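You operate a simulated robot arm through the tools that you are given. There is no shell and no other tool.

You are at the controls of a simulated two-armed robot. One attempt, no reset.

## Task
Close the side port valve, tighten the grey nut and uncap the port.
Fine: all on the board marked service; green slider to FILLING first; close the valve before the cap comes off; use the wrench on the ledge and lay it back; the cap goes on the ledge; drain and sample levers stay; nothing spills.

It is judged by the outcome, as a careful person would: the job done as asked, and still so three seconds after it is handed in. It fails if anything else is knocked over, pushed out of place, dropped, spilled or broken. A push-on lid holds only when it is set on centred and level and pressed home; a screw cap is set on level and turned clockwise until tight.

## Robot
Two 7-joint arms with fingered hands on one trunk, on a base that drives. Base frame: it is fixed to the floor where the robot stands at the start and does not move with it; the origin is under the middle of the robot, x ahead of it, y to its left, z up. Readings come in m, degrees, newtons and seconds.
The left shoulder is at the start at [0.049, 0.185, 1.219], the right one opposite. With the tool pointing down near the work surface each hand reaches from about 0.1 to 0.78 m from the robot's upright axis, wherever it stands, measured 20 degrees to its own side. Places, roughly: cap marked side [1, 1.75, 1]; green slider marked store state [1, 1.5, 1.2]; grey nut with raised bar [0.8, 1.8, 1.2]; ledge of the service board [1.1, 1.5, 0.6]; lever of tap marked sample [1.1, 1.4, 0.9]; lever of valve marked side port [0.8, 1.9, 0.9]; lever of valve marked store drain [0.9, 1.8, 0.6]; wrench with pink band [1, 1.5, 0.5]. Payload 4 kg a hand.
The tool frame of a hand sits at the grasp point between the pads (the TCP): z along the fingers, y along the line on which they close. The tips reach 0.026 m beyond it. Largest opening 0.132 m; the body of the gripper starts 0.073 m behind the TCP. The gripper is a hand of 3 fingers: y runs from the thumb to the fingers, the wrist lies at [0, 0, -0.224] in the tool frame, and closing takes about 1.5 s.
Orientation is that of the tool frame in the base frame, as [roll, pitch, yaw] about the fixed x, y, z axes, in that order (R = Rz(yaw) Ry(pitch) Rx(roll)). With the fingers straight down and closing along the base's y, the tool's x points along the base's -x, its y along +y and its z along -z.

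## Interface
- The arms move only by the tool step_arm. It takes "left_series", "right_series" or both (then of equal length, played together; a hand with none holds still); each is a list of rows, each a list of 7 numbers: the turn, a rotation vector about the base's x, y, z in degrees, then the shift along the base's x, y, z in m, then the gripper command, from -1 (shut) to 1 (fully open), values between in proportion. In form: [[ax, ay, az, x, y, z, fingers], ...]. A call has 1 to 20 rows; each row is the pose to reach, as a shift and turn from the pose commanded when the call began. Rows are played at 5 a second. More than 0.05 m and 8.6 degrees between two rows, or a gripper value outside its range, and nothing of the call is played. Where a pose cannot be reached the arm comes as near as it can. A force on the tool above 40 N (or 10 N above the force at the start of the call, whichever is more), or a blocked arm, ends the call early, and 0.2 s more pass. Each finger travels about 0.072 m/s and halts on what it meets, pressing with about 29 N; the grip force reading is that of the motor and also rises with nothing between the fingers. The clock runs only during rows and for 0.2 s after the last one: add rows that repeat a pose to give the fingers time. The reply holds the time, the measured pose of the TCP, the force on the tool along the base axes, the opening and the grip force, in the units named above and with some noise, with the torque about the TCP (base axes, N m) and any sound that the robot's microphone picked up.
- Cameras (640 x 400 px; columns grow to the right, rows downward): "scene" is now at [0.143, 0.011, 1.4437]; the picture's right is [0.13, -0.99, -0.02], its down [-0.61, -0.07, -0.79] and it looks along [0.78, 0.11, -0.62] (base axes); focal length 263 px, centre (320, 200). "left" rides on the left gripper at [-0.062, 0.003, -0.092] in its tool frame; the picture's right is [-0.05, -1.00, 0.00], its down [0.83, -0.04, -0.56] and it looks along [0.55, -0.03, 0.83] (tool axes); focal length 230 px, centre (320, 200). "right" rides on the right gripper at [0.061, 0.003, -0.092] in its tool frame; the picture's right is [-0.05, 1.00, 0.00], its down [-0.83, -0.04, -0.55] and it looks along [-0.55, -0.03, 0.83] (tool axes); focal length 230 px, centre (320, 200). There is no depth. A picture from a camera that has moved, and an enlarged one, comes with that camera's place and axes in the base frame and with its lens.
- camera(camera): a new picture of that camera. No time passes.
- move_column(by): slides the trunk up (or, below 0, down) by that many m; the arms and the scene camera ride with it, the base frame stays. It gives what a move gives, with no picture.
- steer(legs): drives the robot by 1 to 6 legs, each [ahead, left, turn to the left] in m, m and degrees, along the robot's own axes; the way and the turn of a leg run together, so that a leg with both is an arc; at most 1.5 m and 180 degrees a leg. The arms and the cameras ride along, it lands a little off, and it stops where it bumps. It gives what a move gives.
- hand_shape(shape, hand): the hand has 3 fingers and takes this shape, open, in about a second: jaw (thumb against the fingers, like two jaws); tri (thumb and two fingers); tip (a fingertip pinch); poke (one finger out to press); point (the index stretched); flat (the hand flat); cup (the hand cupped); fist (a fist). The gripper value then closes the fingers along that shape, each until it touches; the sizes above hold for jaw. It gives what a move gives, with no picture.
- turn_head(pan, tilt): turns the head with the scene camera to pan (to the left, within 86 degrees either way) and tilt (down, from -29 to 69), counted from straight ahead of the robot. It gives what a move gives.
- close_up(camera, box): a new picture of the part [left, top, right, bottom] of that camera's present view, enlarged. No time passes.
- finish_job(): hands the job in; it is judged then, once.

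Nothing tells you exact positions but the pictures and the camera data. Unless the task says otherwise, let go and move clear before handing in.

The tools are called after ">>>" as a command line: name --argument value ..., lists and objects as JSON in quotes. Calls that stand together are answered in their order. step_arm: Moves the arms, as the interface text tells. Its arguments: {"type":"object","properties":{"left_series":{"type":"array"},"right_series":{"type":"array"}},"required":[]} The other tools are called the same way: move_column (by) slides the trunk up or down; hand_shape (shape, hand) gives the hand a shape; steer (legs) drives the base; turn_head (pan, tilt) turns the head that bears the scene camera; camera (camera) takes a picture; close_up (camera, box) takes an enlarged picture of a part of a camera's view; finish_job () hands the job in.

At the start:

```text
t: 0.0
left_tcp_pos: [0.5081, 0.2443, 1.1643]
left_ee_rot: [180.0, 0.0, -179.9]
left_wrist_force: [-0.7, 0.9, -0.6]
left_moment: [-0.01, 0.02, -0.02]
left_grip_width: 0.1319
left_grip_force: 0.0
left_shape: jaw
right_tcp_pos: [0.5049, -0.2517, 1.1533]
right_ee_rot: [179.9, 0.0, 180.0]
right_wrist_force: [0.8, 0.1, -0.2]
right_moment: [0.02, -0.01, 0.01]
right_grip_width: 0.132
right_grip_force: 0.1
right_shape: jaw
trunk travel left (down, up): [-0.25, 0.212]
robot x, y, heading: [-0.0037, 0.0027, 0.1]
head pan, tilt: [7.6, 31.4]
```

scene: 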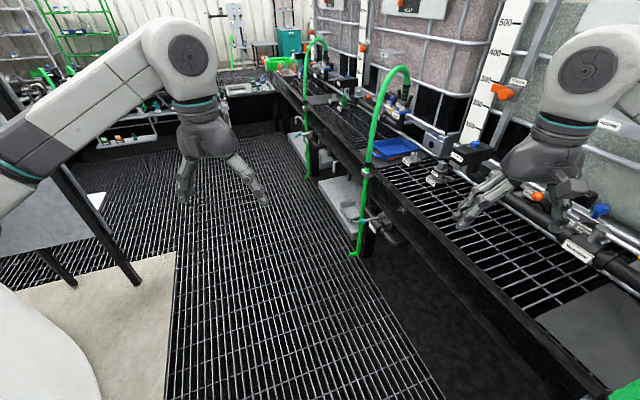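
right: 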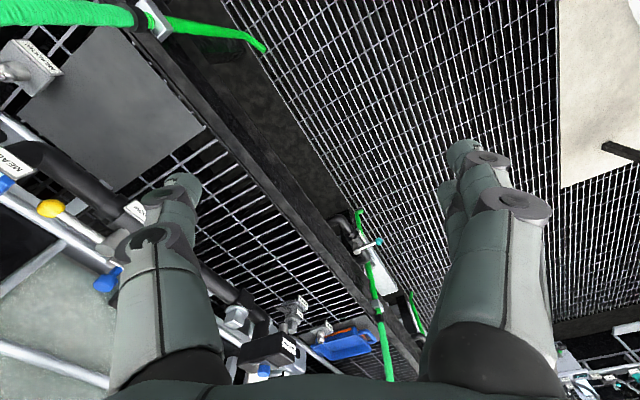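
left: 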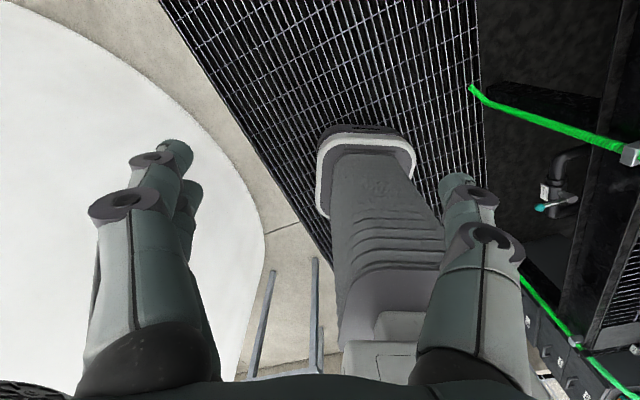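

I see a workshop with tanks on the right and a bench with a green hose; the service board should be ahead-left at about [1, 1.65, 0.9]. I'll turn the head toward it first.

>>> turn_head --pan 60 --tilt 15

>>> camera --camera "scene"

```text
t: 1.2
left_tcp_pos: [0.5083, 0.2449, 1.1639]
left_ee_rot: [179.9, -0.1, 180.0]
left_wrist_force: [0.4, 0.3, -0.5]
left_moment: [0.0, -0.03, -0.01]
left_grip_width: 0.132
left_grip_force: 0.1
left_shape: jaw
right_tcp_pos: [0.5046, -0.2505, 1.1534]
right_ee_rot: [180.0, -0.1, 179.9]
right_wrist_force: [-0.1, -0.4, 0.3]
right_moment: [-0.02, 0.0, -0.02]
right_grip_width: 0.1317
right_grip_force: 0.0
right_shape: jaw
trunk travel left (down, up): [-0.25, 0.212]
robot x, y, heading: [-0.0005, -0.0001, -0.1]
head pan, tilt: [60.0, 15.0]
```

```text
taken
camera scene: at [0.1041, 0.0801, 1.4747], right [0.86, -0.5, -0.1], down [-0.24, -0.22, -0.94], along [0.45, 0.84, -0.31], focal length 263 px, centre (320, 200)
```

scene: 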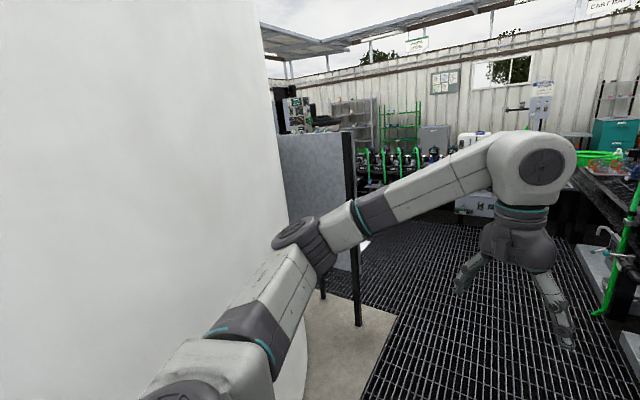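

The service board looks like the grey panel seen from behind, near the white cylinder; its face is likely on the far side. I'll look around at more angles to plan the drive.

>>> turn_head --pan 35 --tilt 30

>>> camera --camera "scene"

>>> turn_head --pan 0 --tilt 40

>>> camera --camera "scene"

>>> turn_head --pan 86 --tilt 35

>>> camera --camera "scene"

```text
t: 2.1
left_tcp_pos: [0.5077, 0.2449, 1.1632]
left_ee_rot: [-180.0, 0.0, 180.0]
left_wrist_force: [-0.7, -0.1, 0.9]
left_moment: [0.0, -0.01, -0.04]
left_grip_width: 0.132
left_grip_force: 0.1
left_shape: jaw
right_tcp_pos: [0.5053, -0.2522, 1.1532]
right_ee_rot: [-180.0, 0.0, 180.0]
right_wrist_force: [0.4, 0.3, -0.4]
right_moment: [0.01, -0.03, 0.0]
right_grip_width: 0.132
right_grip_force: 0.1
right_shape: jaw
trunk travel left (down, up): [-0.25, 0.212]
robot x, y, heading: [-0.0003, -0.0009, 0.1]
head pan, tilt: [35.0, 30.0]
```

```text
taken
camera scene: at [0.1283, 0.0511, 1.4476], right [0.57, -0.82, -0.07], down [-0.51, -0.29, -0.81], along [0.65, 0.5, -0.58], focal length 263 px, centre (320, 200)
```

scene: 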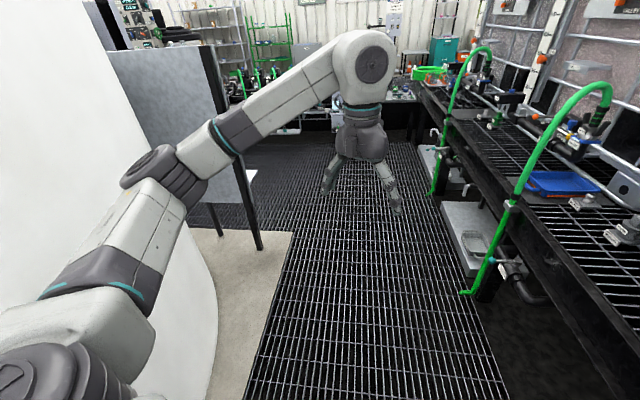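

```text
t: 3.1
left_tcp_pos: [0.5082, 0.2454, 1.1636]
left_ee_rot: [-179.9, 0.1, -180.0]
left_wrist_force: [-0.4, 0.2, -0.3]
left_moment: [0.02, 0.01, 0.0]
left_grip_width: 0.1319
left_grip_force: 0.0
left_shape: jaw
right_tcp_pos: [0.5038, -0.2503, 1.1535]
right_ee_rot: [-179.9, 0.0, -179.9]
right_wrist_force: [0.2, -0.5, 0.5]
right_moment: [0.02, 0.02, 0.0]
right_grip_width: 0.1319
right_grip_force: 0.0
right_shape: jaw
trunk travel left (down, up): [-0.25, 0.212]
robot x, y, heading: [0.0032, 0.0039, -0.2]
head pan, tilt: [0.0, 40.0]
```

```text
taken
camera scene: at [0.1375, -0.0007, 1.431], right [0.0, -1.0, 0.0], down [-0.73, 0.0, -0.69], along [0.69, 0.0, -0.73], focal length 263 px, centre (320, 200)
```

scene: 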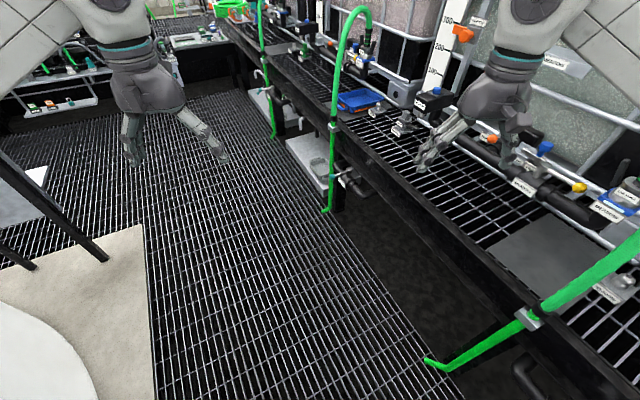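

```text
t: 4.7
left_tcp_pos: [0.5091, 0.2447, 1.1636]
left_ee_rot: [-180.0, 0.0, 180.0]
left_wrist_force: [-0.3, -0.5, 0.1]
left_moment: [0.02, -0.02, 0.0]
left_grip_width: 0.1319
left_grip_force: 0.0
left_shape: jaw
right_tcp_pos: [0.5059, -0.251, 1.1537]
right_ee_rot: [179.9, 0.0, 180.0]
right_wrist_force: [0.4, 0.5, 0.1]
right_moment: [0.0, 0.0, 0.0]
right_grip_width: 0.1321
right_grip_force: 0.0
right_shape: jaw
trunk travel left (down, up): [-0.25, 0.212]
robot x, y, heading: [0.001, 0.0025, -0.3]
head pan, tilt: [85.9, 35.0]
```

```text
taken
camera scene: at [0.0602, 0.087, 1.4476], right [0.99, -0.07, -0.12], down [-0.14, -0.57, -0.81], along [-0.01, 0.82, -0.58], focal length 263 px, centre (320, 200)
```

scene: 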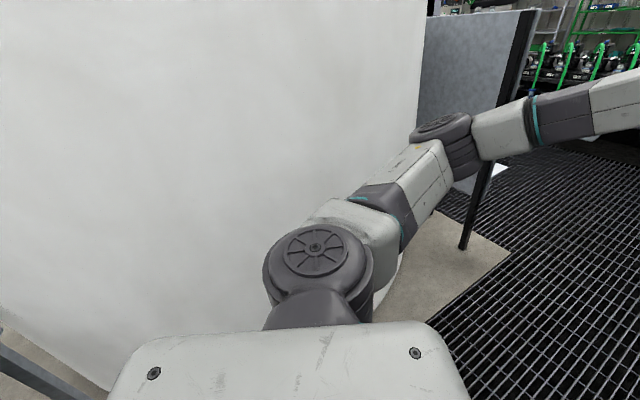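

The board is the panel roughly 1.6 m along the corridor, facing away from me, with its lower edge near (0.99, 1.35). I'll raise the trunk so elbows and hands clear hoses and board top, then drive along the corridor past the board.

>>> move_column --by 0.2

>>> steer --legs '[[0, 0, 28], [0.7, 0.05, 0]]'

>>> turn_head --pan 30 --tilt 35

>>> camera --camera "scene"

```text
t: 6.9
left_tcp_pos: [0.5076, 0.2446, 1.364]
left_ee_rot: [180.0, 0.0, -180.0]
left_wrist_force: [0.1, 0.0, 0.4]
left_moment: [-0.01, 0.04, 0.01]
left_grip_width: 0.1319
left_grip_force: 0.2
left_shape: jaw
right_tcp_pos: [0.5059, -0.2527, 1.353]
right_ee_rot: [-180.0, -0.2, -179.9]
right_wrist_force: [-0.9, 0.0, -0.3]
right_moment: [0.01, 0.0, -0.03]
right_grip_width: 0.1321
right_grip_force: 0.1
right_shape: jaw
trunk travel left (down, up): [-0.45, 0.012]
robot x, y, heading: [-0.0005, 0.0025, -0.1]
head pan, tilt: [85.9, 35.0]
```

```text
t: 12.2
left_tcp_pos: [0.9165, 0.8436, 1.3652]
left_ee_rot: [180.0, 0.1, -150.8]
left_wrist_force: [-0.1, 0.8, -0.5]
left_moment: [0.0, 0.01, 0.01]
left_grip_width: 0.1317
left_grip_force: 0.1
left_shape: jaw
right_tcp_pos: [1.1531, 0.4075, 1.3533]
right_ee_rot: [180.0, 0.0, -151.0]
right_wrist_force: [-0.9, 0.5, -0.1]
right_moment: [0.01, -0.03, 0.03]
right_grip_width: 0.1318
right_grip_force: 0.1
right_shape: jaw
trunk travel left (down, up): [-0.45, 0.012]
robot x, y, heading: [0.5915, 0.3819, 29.1]
head pan, tilt: [85.9, 35.0]
```

```text
t: 13.4
left_tcp_pos: [0.9169, 0.8435, 1.3635]
left_ee_rot: [-179.9, 0.1, -151.0]
left_wrist_force: [0.2, 0.3, 0.4]
left_moment: [-0.02, 0.0, -0.01]
left_grip_width: 0.1318
left_grip_force: 0.1
left_shape: jaw
right_tcp_pos: [1.154, 0.4091, 1.3536]
right_ee_rot: [179.9, 0.0, -150.8]
right_wrist_force: [-0.6, -0.1, -0.3]
right_moment: [0.05, 0.0, 0.01]
right_grip_width: 0.1318
right_grip_force: 0.1
right_shape: jaw
trunk travel left (down, up): [-0.45, 0.012]
robot x, y, heading: [0.5922, 0.3849, 28.9]
head pan, tilt: [30.0, 35.0]
```

```text
taken
camera scene: at [0.6263, 0.453, 1.6545], right [0.86, -0.51, 0.0], down [-0.29, -0.49, -0.82], along [0.42, 0.7, -0.57], focal length 263 px, centre (320, 200)
```

scene: 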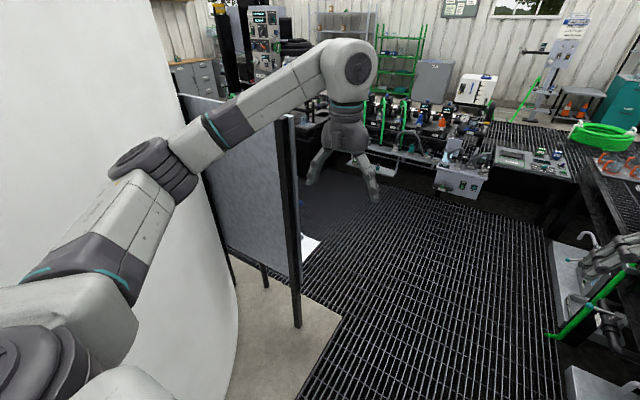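

The corridor is clear; the board edge post is at about (0.98, 1.32) and the board top at z≈1.36. I'll continue past the board and turn left to look at its face.

>>> steer --legs '[[1.5, 0, 0], [0.15, 0, 0], [0, 0, 100]]'

>>> turn_head --pan 60 --tilt 30

>>> camera --camera "scene"

```text
t: 26.1
left_tcp_pos: [1.527, 1.4275, 1.3631]
left_ee_rot: [179.9, 0.0, -50.0]
left_wrist_force: [-0.3, -0.2, -0.4]
left_moment: [0.01, -0.02, 0.01]
left_grip_width: 0.1319
left_grip_force: 0.0
left_shape: jaw
right_tcp_pos: [1.9077, 1.7452, 1.3514]
right_ee_rot: [180.0, 0.0, -49.9]
right_wrist_force: [-0.6, 0.1, -0.5]
right_moment: [0.01, -0.01, 0.0]
right_grip_width: 0.1319
right_grip_force: 0.1
right_shape: jaw
trunk travel left (down, up): [-0.45, 0.012]
robot x, y, heading: [2.0402, 1.197, 130.3]
head pan, tilt: [30.0, 35.0]
```

```text
t: 27.1
left_tcp_pos: [1.5264, 1.4276, 1.3646]
left_ee_rot: [179.9, -0.1, -49.9]
left_wrist_force: [-0.1, 0.0, -0.6]
left_moment: [0.02, -0.02, -0.01]
left_grip_width: 0.1319
left_grip_force: 0.0
left_shape: jaw
right_tcp_pos: [1.9075, 1.7443, 1.3519]
right_ee_rot: [-179.9, 0.1, -49.9]
right_wrist_force: [0.1, -0.1, -0.2]
right_moment: [0.0, 0.0, 0.01]
right_grip_width: 0.1321
right_grip_force: 0.1
right_shape: jaw
trunk travel left (down, up): [-0.45, 0.012]
robot x, y, heading: [2.0441, 1.2002, 130.1]
head pan, tilt: [60.0, 30.0]
```

```text
taken
camera scene: at [1.9561, 1.173, 1.6623], right [-0.17, 0.98, 0.0], down [0.49, 0.09, -0.87], along [-0.85, -0.15, -0.5], focal length 263 px, centre (320, 200)
```

scene: 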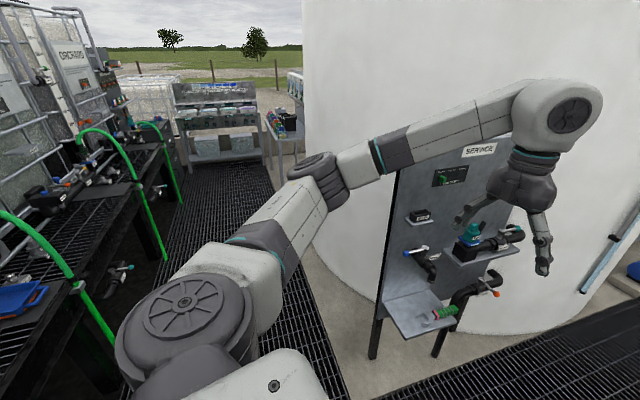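

The SERVICE board is now in view with valve, bottle, ledge and wrench. I'll check what's ahead before driving to face the board.

>>> turn_head --pan 0 --tilt 35

>>> camera --camera "scene"

```text
t: 28.4
left_tcp_pos: [1.5271, 1.4279, 1.3636]
left_ee_rot: [-180.0, 0.1, -49.8]
left_wrist_force: [0.9, -0.2, 0.2]
left_moment: [0.04, 0.02, 0.02]
left_grip_width: 0.1318
left_grip_force: 0.1
left_shape: jaw
right_tcp_pos: [1.9075, 1.7452, 1.3539]
right_ee_rot: [-180.0, -0.1, -49.9]
right_wrist_force: [-0.9, -0.3, -0.2]
right_moment: [-0.02, -0.03, 0.0]
right_grip_width: 0.1322
right_grip_force: 0.0
right_shape: jaw
trunk travel left (down, up): [-0.45, 0.012]
robot x, y, heading: [2.0406, 1.1966, 130.3]
head pan, tilt: [0.0, 35.0]
```

```text
taken
camera scene: at [1.9884, 1.256, 1.6545], right [0.76, 0.64, 0.0], down [0.37, -0.44, -0.82], along [-0.53, 0.63, -0.57], focal length 263 px, centre (320, 200)
```

scene: 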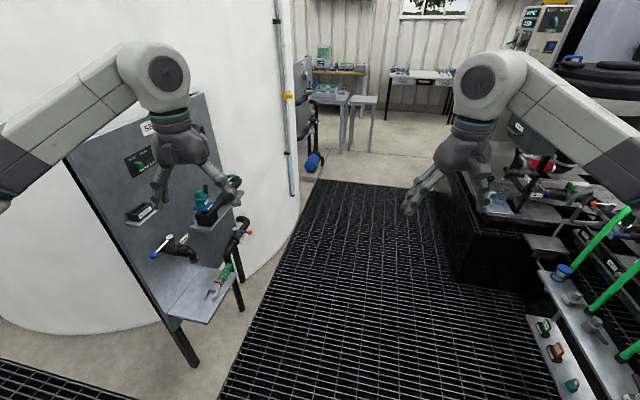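

The way ahead is open between the board and the far bench. I'll drive to about (1.70, 2.05) and turn to face the board.

>>> steer --legs '[[0.87, -0.29, 0], [0, 0, 79]]'

>>> turn_head --pan 0 --tilt 40

>>> camera --camera "scene"

```text
t: 36.6
left_tcp_pos: [1.3773, 1.5935, 1.3638]
left_ee_rot: [-180.0, 0.0, 29.3]
left_wrist_force: [0.1, -0.8, 0.2]
left_moment: [0.02, 0.0, 0.01]
left_grip_width: 0.1321
left_grip_force: 0.0
left_shape: jaw
right_tcp_pos: [1.1369, 2.0263, 1.3527]
right_ee_rot: [179.9, 0.0, 29.3]
right_wrist_force: [0.6, 0.2, -0.3]
right_moment: [0.0, -0.01, 0.0]
right_grip_width: 0.1318
right_grip_force: 0.1
right_shape: jaw
trunk travel left (down, up): [-0.45, 0.012]
robot x, y, heading: [1.6998, 2.0548, -150.6]
head pan, tilt: [0.0, 35.0]
```

```text
t: 37.2
left_tcp_pos: [1.3769, 1.5939, 1.3638]
left_ee_rot: [180.0, 0.0, 29.3]
left_wrist_force: [0.5, 0.5, -0.4]
left_moment: [0.0, 0.02, -0.01]
left_grip_width: 0.1318
left_grip_force: 0.0
left_shape: jaw
right_tcp_pos: [1.1377, 2.0278, 1.3532]
right_ee_rot: [-180.0, 0.0, 29.3]
right_wrist_force: [-0.7, -0.5, -0.9]
right_moment: [0.01, -0.04, -0.03]
right_grip_width: 0.1318
right_grip_force: 0.0
right_shape: jaw
trunk travel left (down, up): [-0.45, 0.012]
robot x, y, heading: [1.7021, 2.0532, -150.8]
head pan, tilt: [0.0, 40.0]
```

```text
taken
camera scene: at [1.633, 2.0171, 1.6469], right [-0.49, 0.87, 0.0], down [0.56, 0.31, -0.77], along [-0.67, -0.37, -0.64], focal length 263 px, centre (320, 200)
```

scene: 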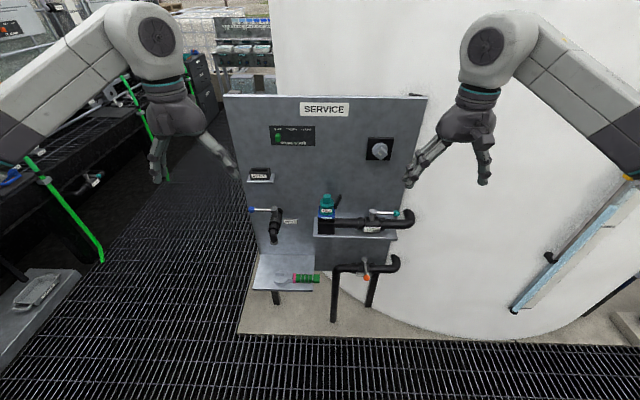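

Now I see the SERVICE board face-on: slider panel upper left, grey nut with bar upper right, a small labelled block, the teal cap on the side port, valves and the ledge with the wrench. I'll zoom in on each part.

>>> close_up --camera "scene" --box '[220, 85, 430, 215]'

>>> close_up --camera "scene" --box '[230, 180, 430, 310]'

>>> close_up --camera "scene" --box '[260, 115, 330, 155]'

>>> close_up --camera "scene" --box '[240, 245, 340, 310]'

>>> close_up --camera "scene" --box '[305, 180, 425, 250]'

>>> close_up --camera "scene" --box '[350, 125, 410, 170]'

```text
3.05 times, centred on (325, 150) of scene
camera zoom: at [1.633, 2.0171, 1.6469], right [-0.49, 0.87, 0.0], down [0.56, 0.31, -0.77], along [-0.67, -0.37, -0.64], focal length 802 px, centre (305, 352)
```

zoom: 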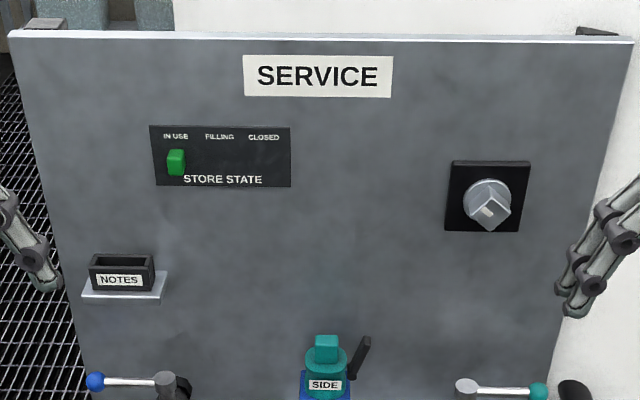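

```text
3.08 times, centred on (330, 245) of scene
camera zoom: at [1.633, 2.0171, 1.6469], right [-0.49, 0.87, 0.0], down [0.56, 0.31, -0.77], along [-0.67, -0.37, -0.64], focal length 809 px, centre (289, 62)
```

zoom: 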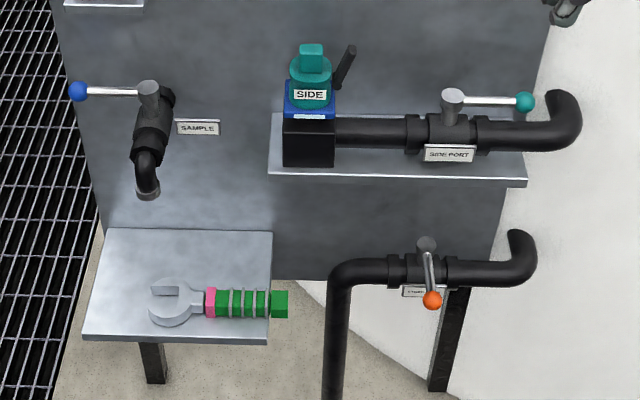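

```text
9.14 times, centred on (295, 135) of scene
camera zoom: at [1.633, 2.0171, 1.6469], right [-0.49, 0.87, 0.0], down [0.56, 0.31, -0.77], along [-0.67, -0.37, -0.64], focal length 2404 px, centre (549, 794)
```

zoom: 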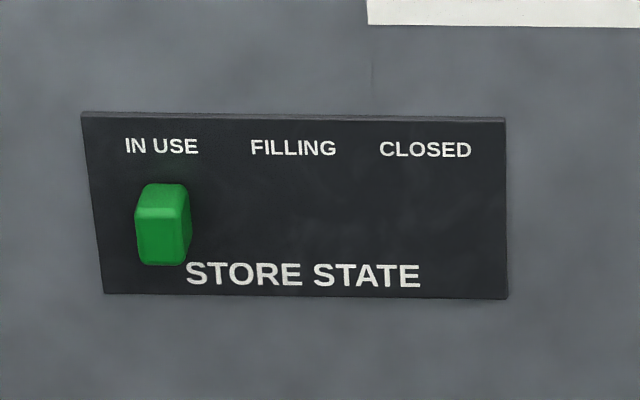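

```text
6.15 times, centred on (290, 278) of scene
camera zoom: at [1.633, 2.0171, 1.6469], right [-0.49, 0.87, 0.0], down [0.56, 0.31, -0.77], along [-0.67, -0.37, -0.64], focal length 1618 px, centre (505, -277)
```

zoom: 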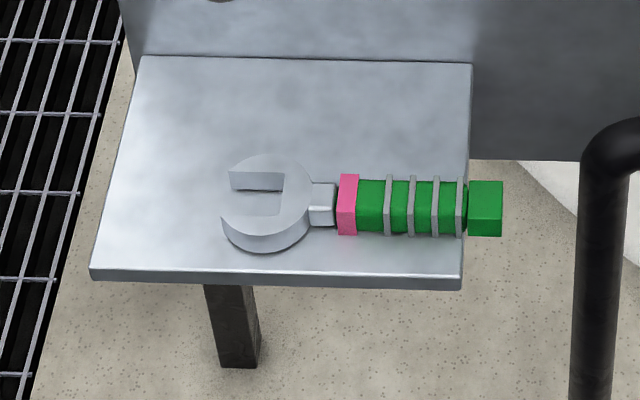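

```text
5.33 times, centred on (365, 215) of scene
camera zoom: at [1.633, 2.0171, 1.6469], right [-0.49, 0.87, 0.0], down [0.56, 0.31, -0.77], along [-0.67, -0.37, -0.64], focal length 1403 px, centre (80, 120)
```

zoom: 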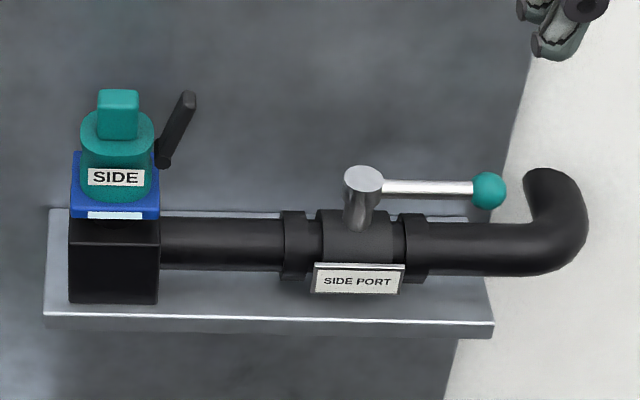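

```text
8.89 times, centred on (380, 148) of scene
camera zoom: at [1.633, 2.0171, 1.6469], right [-0.49, 0.87, 0.0], down [0.56, 0.31, -0.77], along [-0.67, -0.37, -0.64], focal length 2338 px, centre (-213, 667)
```

zoom: 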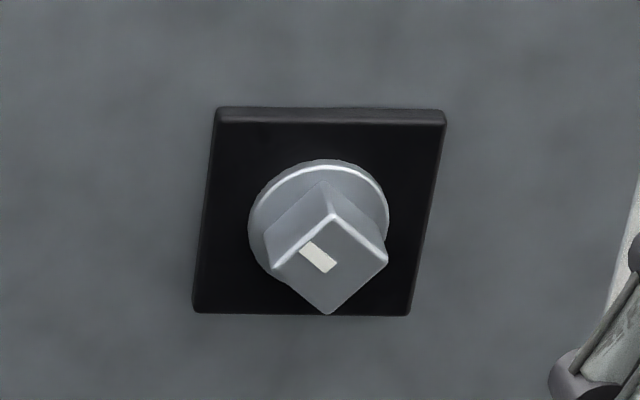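

The board is square to me, about 0.97 m ahead of my axis, with the ledge top at z≈0.52 sticking out ~0.21 m. I'll look straight down to see my own base footprint before closing in.

>>> turn_head --pan 0 --tilt 69

>>> camera --camera "scene"

>>> camera --camera "right"

>>> camera --camera "left"

```text
t: 38.2
left_tcp_pos: [1.3774, 1.5934, 1.3641]
left_ee_rot: [-180.0, 0.0, 29.2]
left_wrist_force: [0.8, 0.4, 0.1]
left_moment: [0.04, 0.01, -0.05]
left_grip_width: 0.1319
left_grip_force: 0.0
left_shape: jaw
right_tcp_pos: [1.1374, 2.0265, 1.3526]
right_ee_rot: [-180.0, 0.0, 29.3]
right_wrist_force: [-0.5, 0.3, 0.0]
right_moment: [0.02, 0.03, -0.03]
right_grip_width: 0.1321
right_grip_force: 0.1
right_shape: jaw
trunk travel left (down, up): [-0.45, 0.012]
robot x, y, heading: [1.7038, 2.052, -150.5]
head pan, tilt: [0.0, 68.8]
```

```text
taken
camera scene: at [1.6584, 2.0313, 1.6109], right [-0.49, 0.87, 0.0], down [0.81, 0.46, -0.36], along [-0.32, -0.18, -0.93], focal length 263 px, centre (320, 200)
```

scene: 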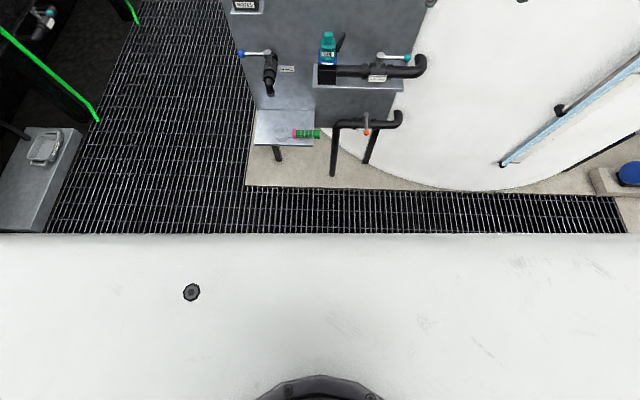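

```text
taken
camera right: at [1.1923, 2.0531, 1.4464], right [0.44, -0.9, 0.0], down [-0.75, -0.37, 0.55], along [-0.5, -0.25, -0.83], focal length 230 px, centre (320, 200)
```

right: 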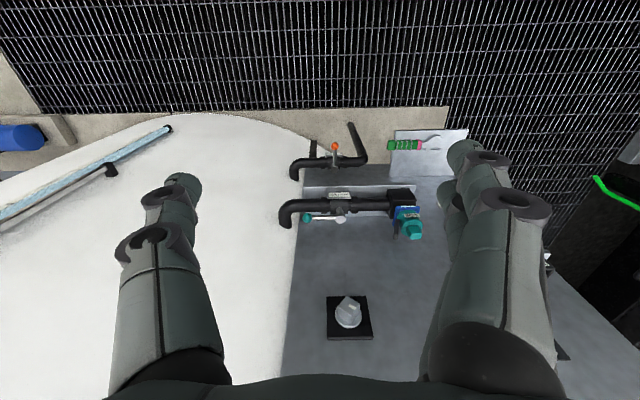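

```text
taken
camera left: at [1.3253, 1.5597, 1.4558], right [-0.53, 0.85, 0.0], down [0.7, 0.44, 0.56], along [0.47, 0.3, -0.83], focal length 230 px, centre (320, 200)
```

left: 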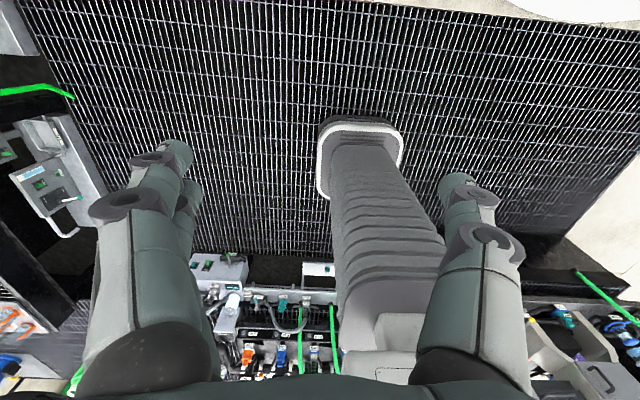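

My base is slim, so I can move closer. For accurate positions I'll lower the trunk and take a second view of the board (vertical baseline).

>>> move_column --by -0.4

>>> turn_head --pan 0 --tilt 15

>>> camera --camera "scene"

>>> close_up --camera "scene" --box '[220, 170, 420, 295]'

>>> close_up --camera "scene" --box '[220, 270, 420, 395]'

```text
t: 42.0
left_tcp_pos: [1.3767, 1.5936, 0.9662]
left_ee_rot: [179.9, 0.2, 29.3]
left_wrist_force: [-0.5, -0.9, 0.1]
left_moment: [0.02, 0.03, -0.03]
left_grip_width: 0.1317
left_grip_force: 0.2
left_shape: jaw
right_tcp_pos: [1.1368, 2.0271, 0.9548]
right_ee_rot: [180.0, 0.0, 29.3]
right_wrist_force: [0.2, -0.4, 0.1]
right_moment: [0.01, 0.02, 0.06]
right_grip_width: 0.132
right_grip_force: 0.1
right_shape: jaw
trunk travel left (down, up): [-0.05, 0.412]
robot x, y, heading: [1.7059, 2.0554, -150.5]
head pan, tilt: [0.0, 68.8]
```

```text
t: 43.2
left_tcp_pos: [1.3781, 1.5929, 0.9642]
left_ee_rot: [-180.0, 0.0, 29.2]
left_wrist_force: [0.2, 0.4, 0.4]
left_moment: [-0.05, 0.0, 0.03]
left_grip_width: 0.132
left_grip_force: 0.1
left_shape: jaw
right_tcp_pos: [1.1378, 2.0263, 0.9522]
right_ee_rot: [179.9, 0.0, 29.3]
right_wrist_force: [0.2, -0.4, 0.3]
right_moment: [0.01, -0.01, 0.0]
right_grip_width: 0.1319
right_grip_force: 0.0
right_shape: jaw
trunk travel left (down, up): [-0.05, 0.412]
robot x, y, heading: [1.6997, 2.0589, -150.7]
head pan, tilt: [0.0, 15.0]
```

```text
taken
camera scene: at [1.418, 1.8964, 1.1841], right [-0.49, 0.87, 0.0], down [0.56, 0.31, -0.77], along [-0.67, -0.38, -0.64], focal length 263 px, centre (320, 200)
```

scene: 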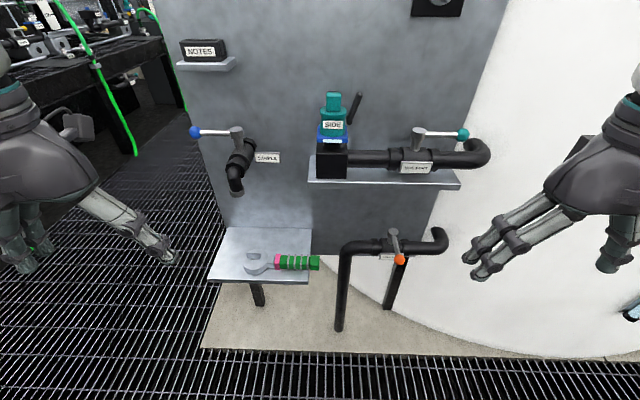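

```text
3.20 times, centred on (320, 232) of scene
camera zoom: at [1.418, 1.8964, 1.1841], right [-0.49, 0.87, 0.0], down [0.56, 0.31, -0.77], along [-0.67, -0.38, -0.64], focal length 842 px, centre (320, 96)
```

zoom: 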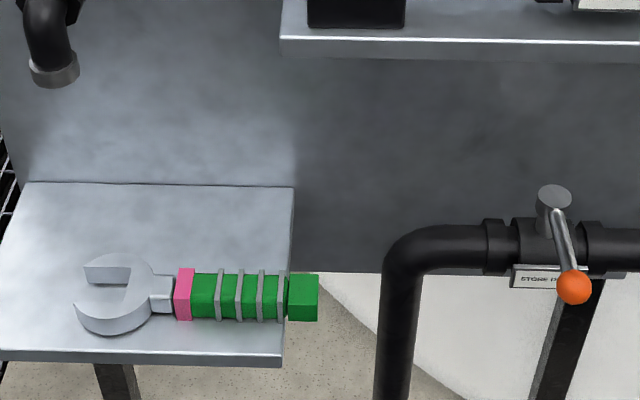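

```text
3.20 times, centred on (320, 332) of scene
camera zoom: at [1.418, 1.8964, 1.1841], right [-0.49, 0.87, 0.0], down [0.56, 0.31, -0.77], along [-0.67, -0.38, -0.64], focal length 842 px, centre (320, -224)
```

zoom: 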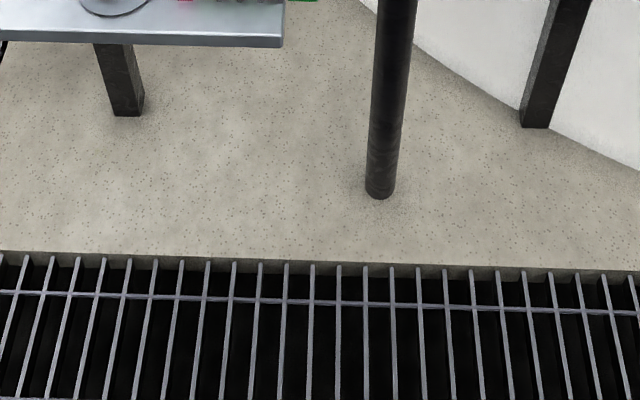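

I triangulated: board plane about 0.965 m ahead of my axis, turned ~1.2° to my right; ledge top z≈0.517, 0.21 m deep. I'll raise the trunk back to its start height and drive in so the board is ~0.72 m ahead.

>>> move_column --by 0.2

>>> steer --legs '[[0.24, 0.0, -1.2]]'

>>> turn_head --pan 0 --tilt 30

>>> camera --camera "scene"

```text
t: 45.4
left_tcp_pos: [1.3762, 1.5921, 1.1631]
left_ee_rot: [-179.9, -0.1, 29.3]
left_wrist_force: [1.0, 0.2, -1.5]
left_moment: [0.01, -0.03, 0.0]
left_grip_width: 0.1321
left_grip_force: 0.0
left_shape: jaw
right_tcp_pos: [1.1369, 2.0267, 1.1523]
right_ee_rot: [-180.0, -0.1, 29.3]
right_wrist_force: [0.2, -0.7, -0.4]
right_moment: [-0.02, -0.02, 0.02]
right_grip_width: 0.1319
right_grip_force: 0.1
right_shape: jaw
trunk travel left (down, up): [-0.25, 0.212]
robot x, y, heading: [1.703, 2.0516, -150.8]
head pan, tilt: [0.0, 15.0]
```

```text
t: 47.2
left_tcp_pos: [1.1566, 1.485, 1.1642]
left_ee_rot: [180.0, 0.0, 28.1]
left_wrist_force: [0.0, -0.3, -0.1]
left_moment: [-0.01, 0.0, -0.01]
left_grip_width: 0.1318
left_grip_force: 0.2
left_shape: jaw
right_tcp_pos: [0.9266, 1.9236, 1.1536]
right_ee_rot: [179.9, -0.1, 28.2]
right_wrist_force: [0.3, 0.0, -0.3]
right_moment: [0.02, 0.0, 0.03]
right_grip_width: 0.132
right_grip_force: 0.1
right_shape: jaw
trunk travel left (down, up): [-0.25, 0.212]
robot x, y, heading: [1.4886, 1.9409, -151.8]
head pan, tilt: [0.0, 15.0]
```

```text
t: 48.0
left_tcp_pos: [1.159, 1.4831, 1.163]
left_ee_rot: [-180.0, -0.1, 28.1]
left_wrist_force: [0.1, -0.7, 0.0]
left_moment: [-0.02, 0.0, 0.0]
left_grip_width: 0.1318
left_grip_force: 0.2
left_shape: jaw
right_tcp_pos: [0.9259, 1.924, 1.1532]
right_ee_rot: [179.9, 0.0, 28.2]
right_wrist_force: [0.1, -1.6, -0.8]
right_moment: [-0.01, 0.0, 0.01]
right_grip_width: 0.1319
right_grip_force: 0.0
right_shape: jaw
trunk travel left (down, up): [-0.25, 0.212]
robot x, y, heading: [1.4912, 1.9415, -152.0]
head pan, tilt: [0.0, 30.0]
```

```text
taken
camera scene: at [1.3594, 1.8697, 1.4456], right [-0.47, 0.88, 0.0], down [0.53, 0.28, -0.8], along [-0.71, -0.38, -0.6], focal length 263 px, centre (320, 200)
```

scene: 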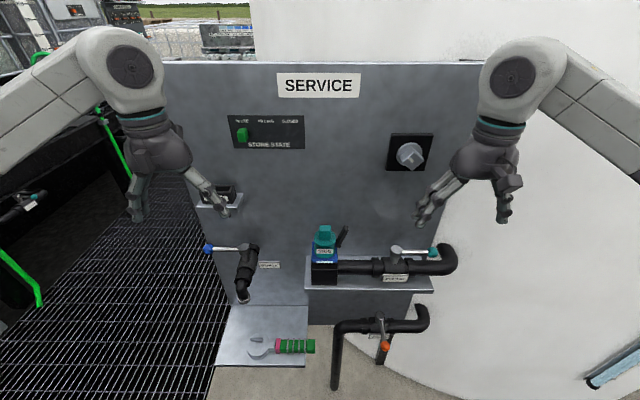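

I'm now squared up to the board (heading ≈ -152°), board plane ≈0.72 m from my axis. I'll take enlarged views of each item for precise pixel positions.

>>> close_up --camera "scene" --box '[224, 105, 314, 160]'

>>> close_up --camera "scene" --box '[375, 120, 445, 180]'

>>> close_up --camera "scene" --box '[295, 215, 465, 305]'

>>> close_up --camera "scene" --box '[210, 295, 330, 375]'

>>> close_up --camera "scene" --box '[295, 215, 365, 295]'

>>> camera --camera "right"

```text
7.11 times, centred on (269, 132) of scene
camera zoom: at [1.3594, 1.8697, 1.4456], right [-0.47, 0.88, 0.0], down [0.53, 0.28, -0.8], along [-0.71, -0.38, -0.6], focal length 1870 px, centre (683, 680)
```

zoom: 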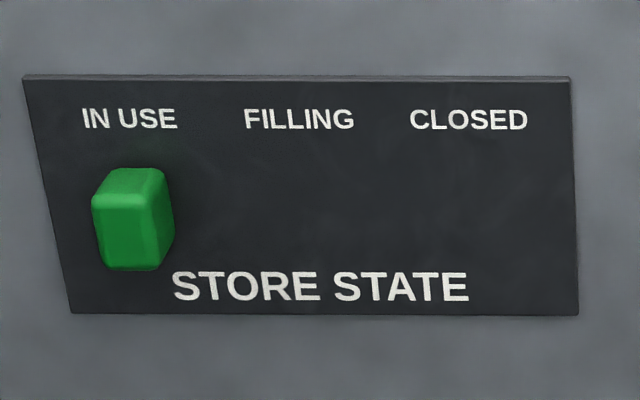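

```text
6.67 times, centred on (410, 150) of scene
camera zoom: at [1.3594, 1.8697, 1.4456], right [-0.47, 0.88, 0.0], down [0.53, 0.28, -0.8], along [-0.71, -0.38, -0.6], focal length 1753 px, centre (-280, 533)
```

zoom: 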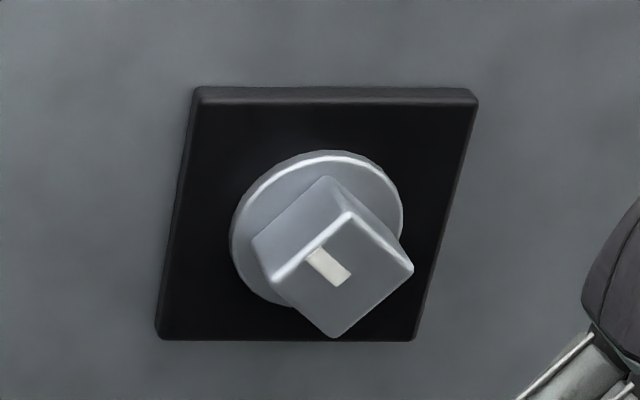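

```text
3.76 times, centred on (380, 260) of scene
camera zoom: at [1.3594, 1.8697, 1.4456], right [-0.47, 0.88, 0.0], down [0.53, 0.28, -0.8], along [-0.71, -0.38, -0.6], focal length 990 px, centre (94, -26)
```

zoom: 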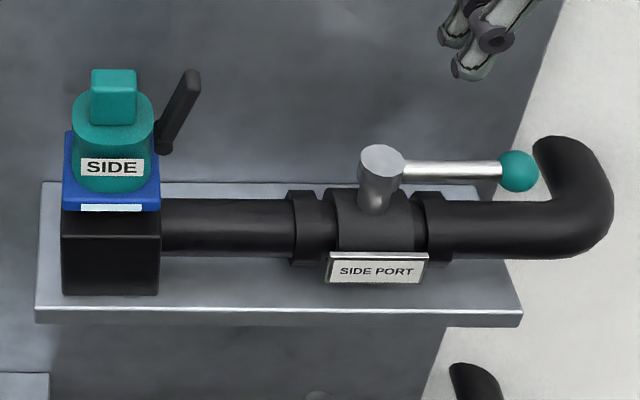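

```text
5.00 times, centred on (270, 335) of scene
camera zoom: at [1.3594, 1.8697, 1.4456], right [-0.47, 0.88, 0.0], down [0.53, 0.28, -0.8], along [-0.71, -0.38, -0.6], focal length 1315 px, centre (570, -475)
```

zoom: 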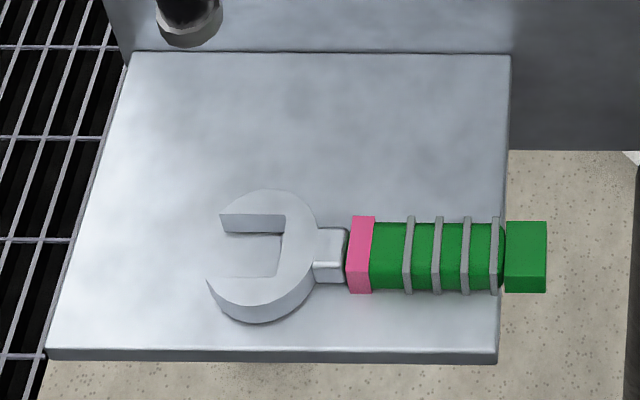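

```text
5.00 times, centred on (330, 255) of scene
camera zoom: at [1.3594, 1.8697, 1.4456], right [-0.47, 0.88, 0.0], down [0.53, 0.28, -0.8], along [-0.71, -0.38, -0.6], focal length 1315 px, centre (270, -75)
```

zoom: 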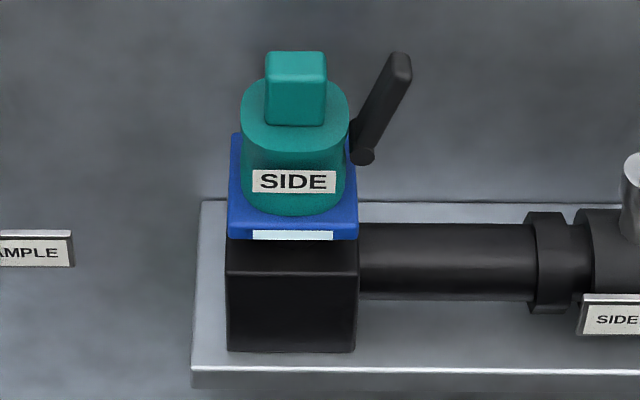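

```text
taken
camera right: at [0.9819, 1.9482, 1.2462], right [0.43, -0.91, 0.0], down [-0.75, -0.35, 0.55], along [-0.5, -0.24, -0.83], focal length 230 px, centre (320, 200)
```

right: 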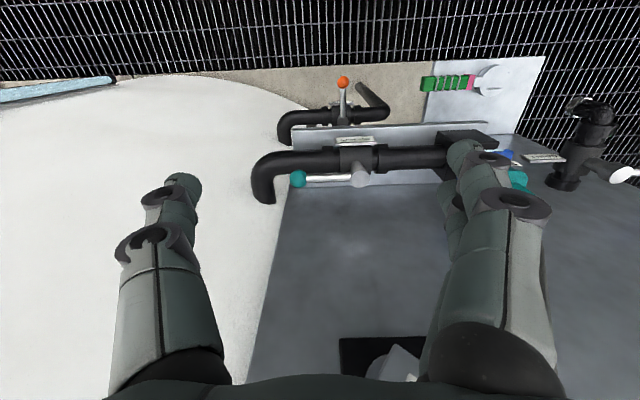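

The scene view gives good estimates: slider knob at r≈0.84/z≈1.21 (needs +0.052 m to the right for FILLING), nut centre z≈1.16, shelf top z≈0.825, cap on the block, wrench flat on the ledge with its jaw opening to the left. I'll pitch the left hand to point at the board, so its camera can also give a closer view.

>>> step_arm --left_series '[[-3.854, 7.217, 0, -0.0049, 0.0052, 0.0044, 1], [-7.707, 14.434, 0, -0.0097, 0.0105, 0.0087, 1], [-11.561, 21.652, 0, -0.0146, 0.0157, 0.0131, 1], [-15.414, 28.869, 0, -0.0194, 0.0209, 0.0175, 1], [-19.268, 36.086, 0, -0.0243, 0.0262, 0.0218, 1], [-23.122, 43.303, 0, -0.0291, 0.0314, 0.0262, 1], [-26.975, 50.52, 0, -0.034, 0.0366, 0.0305, 1], [-30.829, 57.738, 0, -0.0388, 0.0419, 0.0349, 1], [-34.682, 64.955, 0, -0.0437, 0.0471, 0.0393, 1], [-38.536, 72.172, 0, -0.0485, 0.0524, 0.0436, 1], [-42.39, 79.389, 0, -0.0534, 0.0576, 0.048, 1]]'

>>> camera --camera "left"

>>> camera --camera "scene"

```text
t: 50.6
left_tcp_pos: [1.0988, 1.5812, 1.1798]
left_ee_rot: [-167.1, 82.7, 36.8]
left_wrist_force: [-0.4, -0.1, -0.2]
left_moment: [0.02, -0.02, 0.03]
left_grip_width: 0.132
left_grip_force: 0.0
left_shape: jaw
left hand out of reach, approached as far as the arm can: row 11
right_tcp_pos: [0.9286, 1.9239, 1.1542]
right_ee_rot: [-180.0, 0.0, 28.2]
right_wrist_force: [0.0, 0.5, 0.8]
right_moment: [-0.01, 0.02, 0.0]
right_grip_width: 0.1317
right_grip_force: 0.1
right_shape: jaw
trunk travel left (down, up): [-0.25, 0.212]
robot x, y, heading: [1.4885, 1.9395, -151.9]
head pan, tilt: [0.0, 30.0]
stopped in row 11 (left hand): the arm was blocked; the commanded pose is now the measured one
```

```text
taken
camera left: at [1.1775, 1.61, 1.2519], right [-0.41, 0.91, 0.08], down [0.57, 0.32, -0.75], along [-0.71, -0.26, -0.65], focal length 230 px, centre (320, 200)
```

left: 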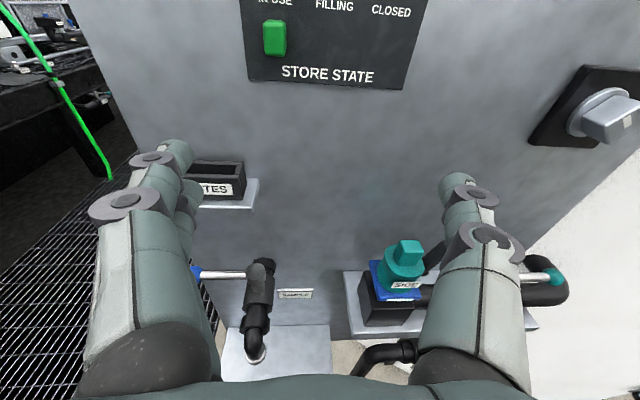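

```text
taken
camera scene: at [1.3612, 1.8702, 1.4458], right [-0.47, 0.88, 0.0], down [0.53, 0.28, -0.8], along [-0.71, -0.38, -0.6], focal length 263 px, centre (320, 200)
```

scene: 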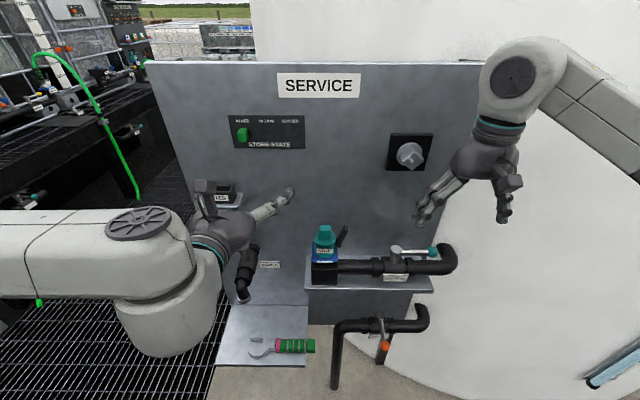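

The left arm hit a limit pointing forward this close to the body. Backing up ~0.14 m will let the arms extend more for forward-pointing work.

>>> steer --legs '[[-0.14, 0, 0]]'

>>> camera --camera "scene"

```text
t: 51.9
left_tcp_pos: [1.2169, 1.6454, 1.1799]
left_ee_rot: [-167.0, 82.6, 36.8]
left_wrist_force: [0.1, 0.0, -0.3]
left_moment: [0.03, 0.0, 0.0]
left_grip_width: 0.1316
left_grip_force: 0.0
left_shape: jaw
right_tcp_pos: [1.0476, 1.9865, 1.1531]
right_ee_rot: [180.0, -0.1, 28.2]
right_wrist_force: [0.6, -0.5, 0.9]
right_moment: [0.0, 0.01, -0.03]
right_grip_width: 0.1318
right_grip_force: 0.0
right_shape: jaw
trunk travel left (down, up): [-0.25, 0.212]
robot x, y, heading: [1.6133, 2.0011, -151.7]
head pan, tilt: [0.0, 30.0]
```

```text
taken
camera scene: at [1.479, 1.9338, 1.4453], right [-0.47, 0.88, 0.0], down [0.53, 0.28, -0.8], along [-0.71, -0.38, -0.6], focal length 263 px, centre (320, 200)
```

scene: 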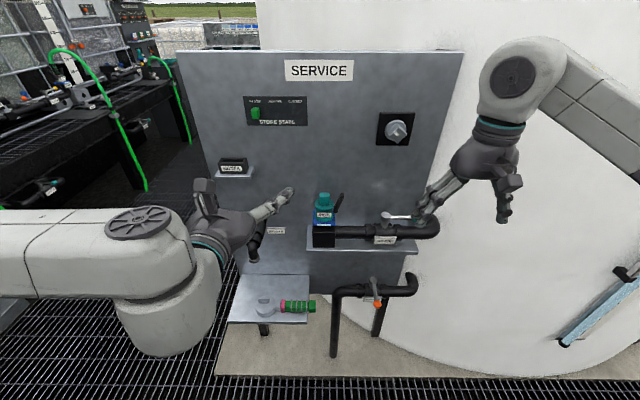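

The base is now 0.86 m from the board. I'll straighten the left hand to point exactly at the board and extend toward the slider, stopping short of it.

>>> step_arm --left_series '[[-0.62, 0.83, 0.63, -0.026, -0.0204, 0.0044, 1], [-1.25, 1.67, 1.26, -0.0521, -0.0408, 0.0089, 1], [-1.87, 2.5, 1.89, -0.0781, -0.0612, 0.0133, 1], [-2.49, 3.33, 2.51, -0.1042, -0.0815, 0.0177, 1], [-3.11, 4.16, 3.14, -0.1302, -0.1019, 0.0221, 1], [-3.74, 5.0, 3.77, -0.1563, -0.1223, 0.0266, 1], [-4.36, 5.83, 4.4, -0.1823, -0.1427, 0.031, 1], [-4.36, 5.83, 4.4, -0.1823, -0.1427, 0.031, 1]]'

>>> camera --camera "left"

>>> camera --camera "scene"

```text
t: 53.7
left_tcp_pos: [1.0354, 1.5014, 1.2107]
left_ee_rot: [-73.4, 89.7, 134.8]
left_wrist_force: [0.3, 0.1, -0.6]
left_moment: [-0.02, 0.02, 0.01]
left_grip_width: 0.1319
left_grip_force: 0.2
left_shape: jaw
right_tcp_pos: [1.0475, 1.9873, 1.1539]
right_ee_rot: [-180.0, 0.0, 28.2]
right_wrist_force: [0.4, -0.1, 0.2]
right_moment: [0.0, 0.0, 0.0]
right_grip_width: 0.1319
right_grip_force: 0.1
right_shape: jaw
trunk travel left (down, up): [-0.25, 0.212]
robot x, y, heading: [1.6128, 2.0018, -152.0]
head pan, tilt: [0.0, 30.0]
```

```text
taken
camera left: at [1.1179, 1.5415, 1.2722], right [-0.47, 0.88, 0.06], down [0.47, 0.3, -0.83], along [-0.75, -0.37, -0.55], focal length 230 px, centre (320, 200)
```

left: 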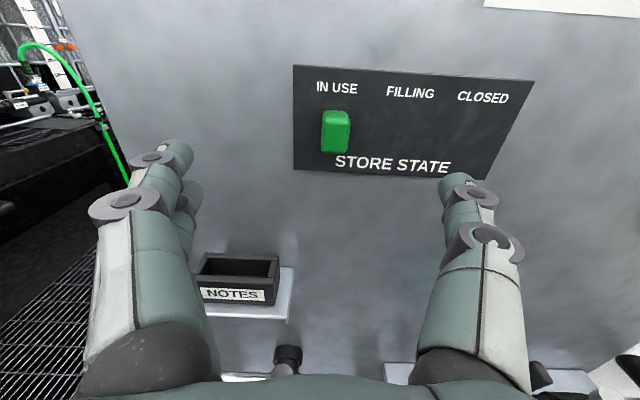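

```text
taken
camera scene: at [1.4809, 1.9342, 1.4457], right [-0.47, 0.88, 0.0], down [0.53, 0.28, -0.8], along [-0.71, -0.38, -0.6], focal length 263 px, centre (320, 200)
```

scene: 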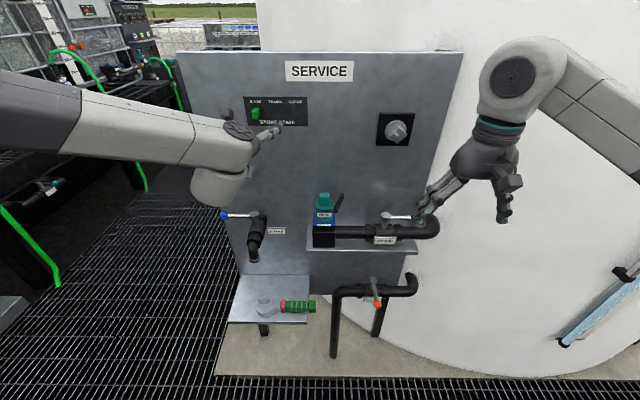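

The slider knob is about 12 mm right of the left hand's axis and 8 mm above it. I'll partly close the fingers to see how they straddle, before moving in.

>>> step_arm --left_series '[[0, 0, 0, -0.0028, 0.0053, 0.004, 0.4], [0, 0, 0, -0.0057, 0.0106, 0.008, -0.1], [0, 0, 0, -0.0057, 0.0106, 0.008, -0.24], [0, 0, 0, -0.0057, 0.0106, 0.008, -0.24], [0, 0, 0, -0.0057, 0.0106, 0.008, -0.24], [0, 0, 0, -0.0057, 0.0106, 0.008, -0.24]]'

>>> camera --camera "left"

>>> close_up --camera "scene" --box '[190, 80, 330, 170]'

```text
t: 55.1
left_tcp_pos: [1.0287, 1.5135, 1.2179]
left_ee_rot: [-81.5, 89.7, 126.8]
left_wrist_force: [0.7, -0.3, -0.5]
left_moment: [-0.03, 0.0, -0.01]
left_grip_width: 0.0505
left_grip_force: 0.0
left_shape: jaw
right_tcp_pos: [1.0461, 1.9863, 1.1526]
right_ee_rot: [180.0, 0.0, 28.2]
right_wrist_force: [-0.4, 0.6, -0.3]
right_moment: [0.05, 0.03, -0.03]
right_grip_width: 0.132
right_grip_force: 0.0
right_shape: jaw
trunk travel left (down, up): [-0.25, 0.212]
robot x, y, heading: [1.6135, 2.0031, -152.1]
head pan, tilt: [0.0, 30.0]
```

```text
taken
camera left: at [1.1122, 1.5532, 1.2794], right [-0.47, 0.88, 0.06], down [0.47, 0.3, -0.83], along [-0.75, -0.37, -0.55], focal length 230 px, centre (320, 200)
```

left: 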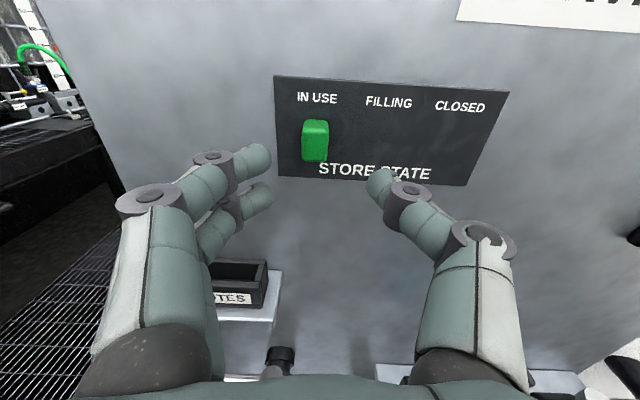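

```text
4.44 times, centred on (260, 125) of scene
camera zoom: at [1.4799, 1.9344, 1.4456], right [-0.47, 0.88, 0.0], down [0.53, 0.28, -0.8], along [-0.71, -0.38, -0.6], focal length 1169 px, centre (587, 533)
```

zoom: 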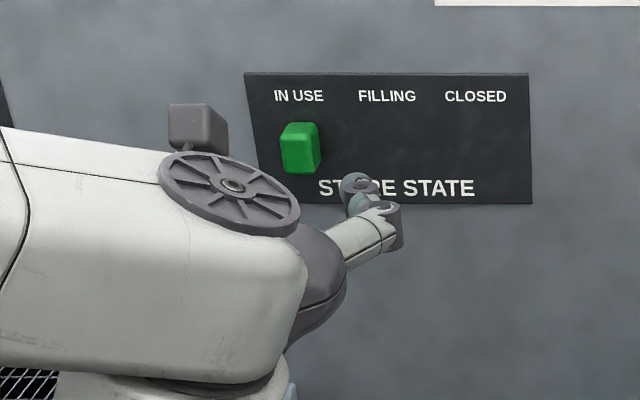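

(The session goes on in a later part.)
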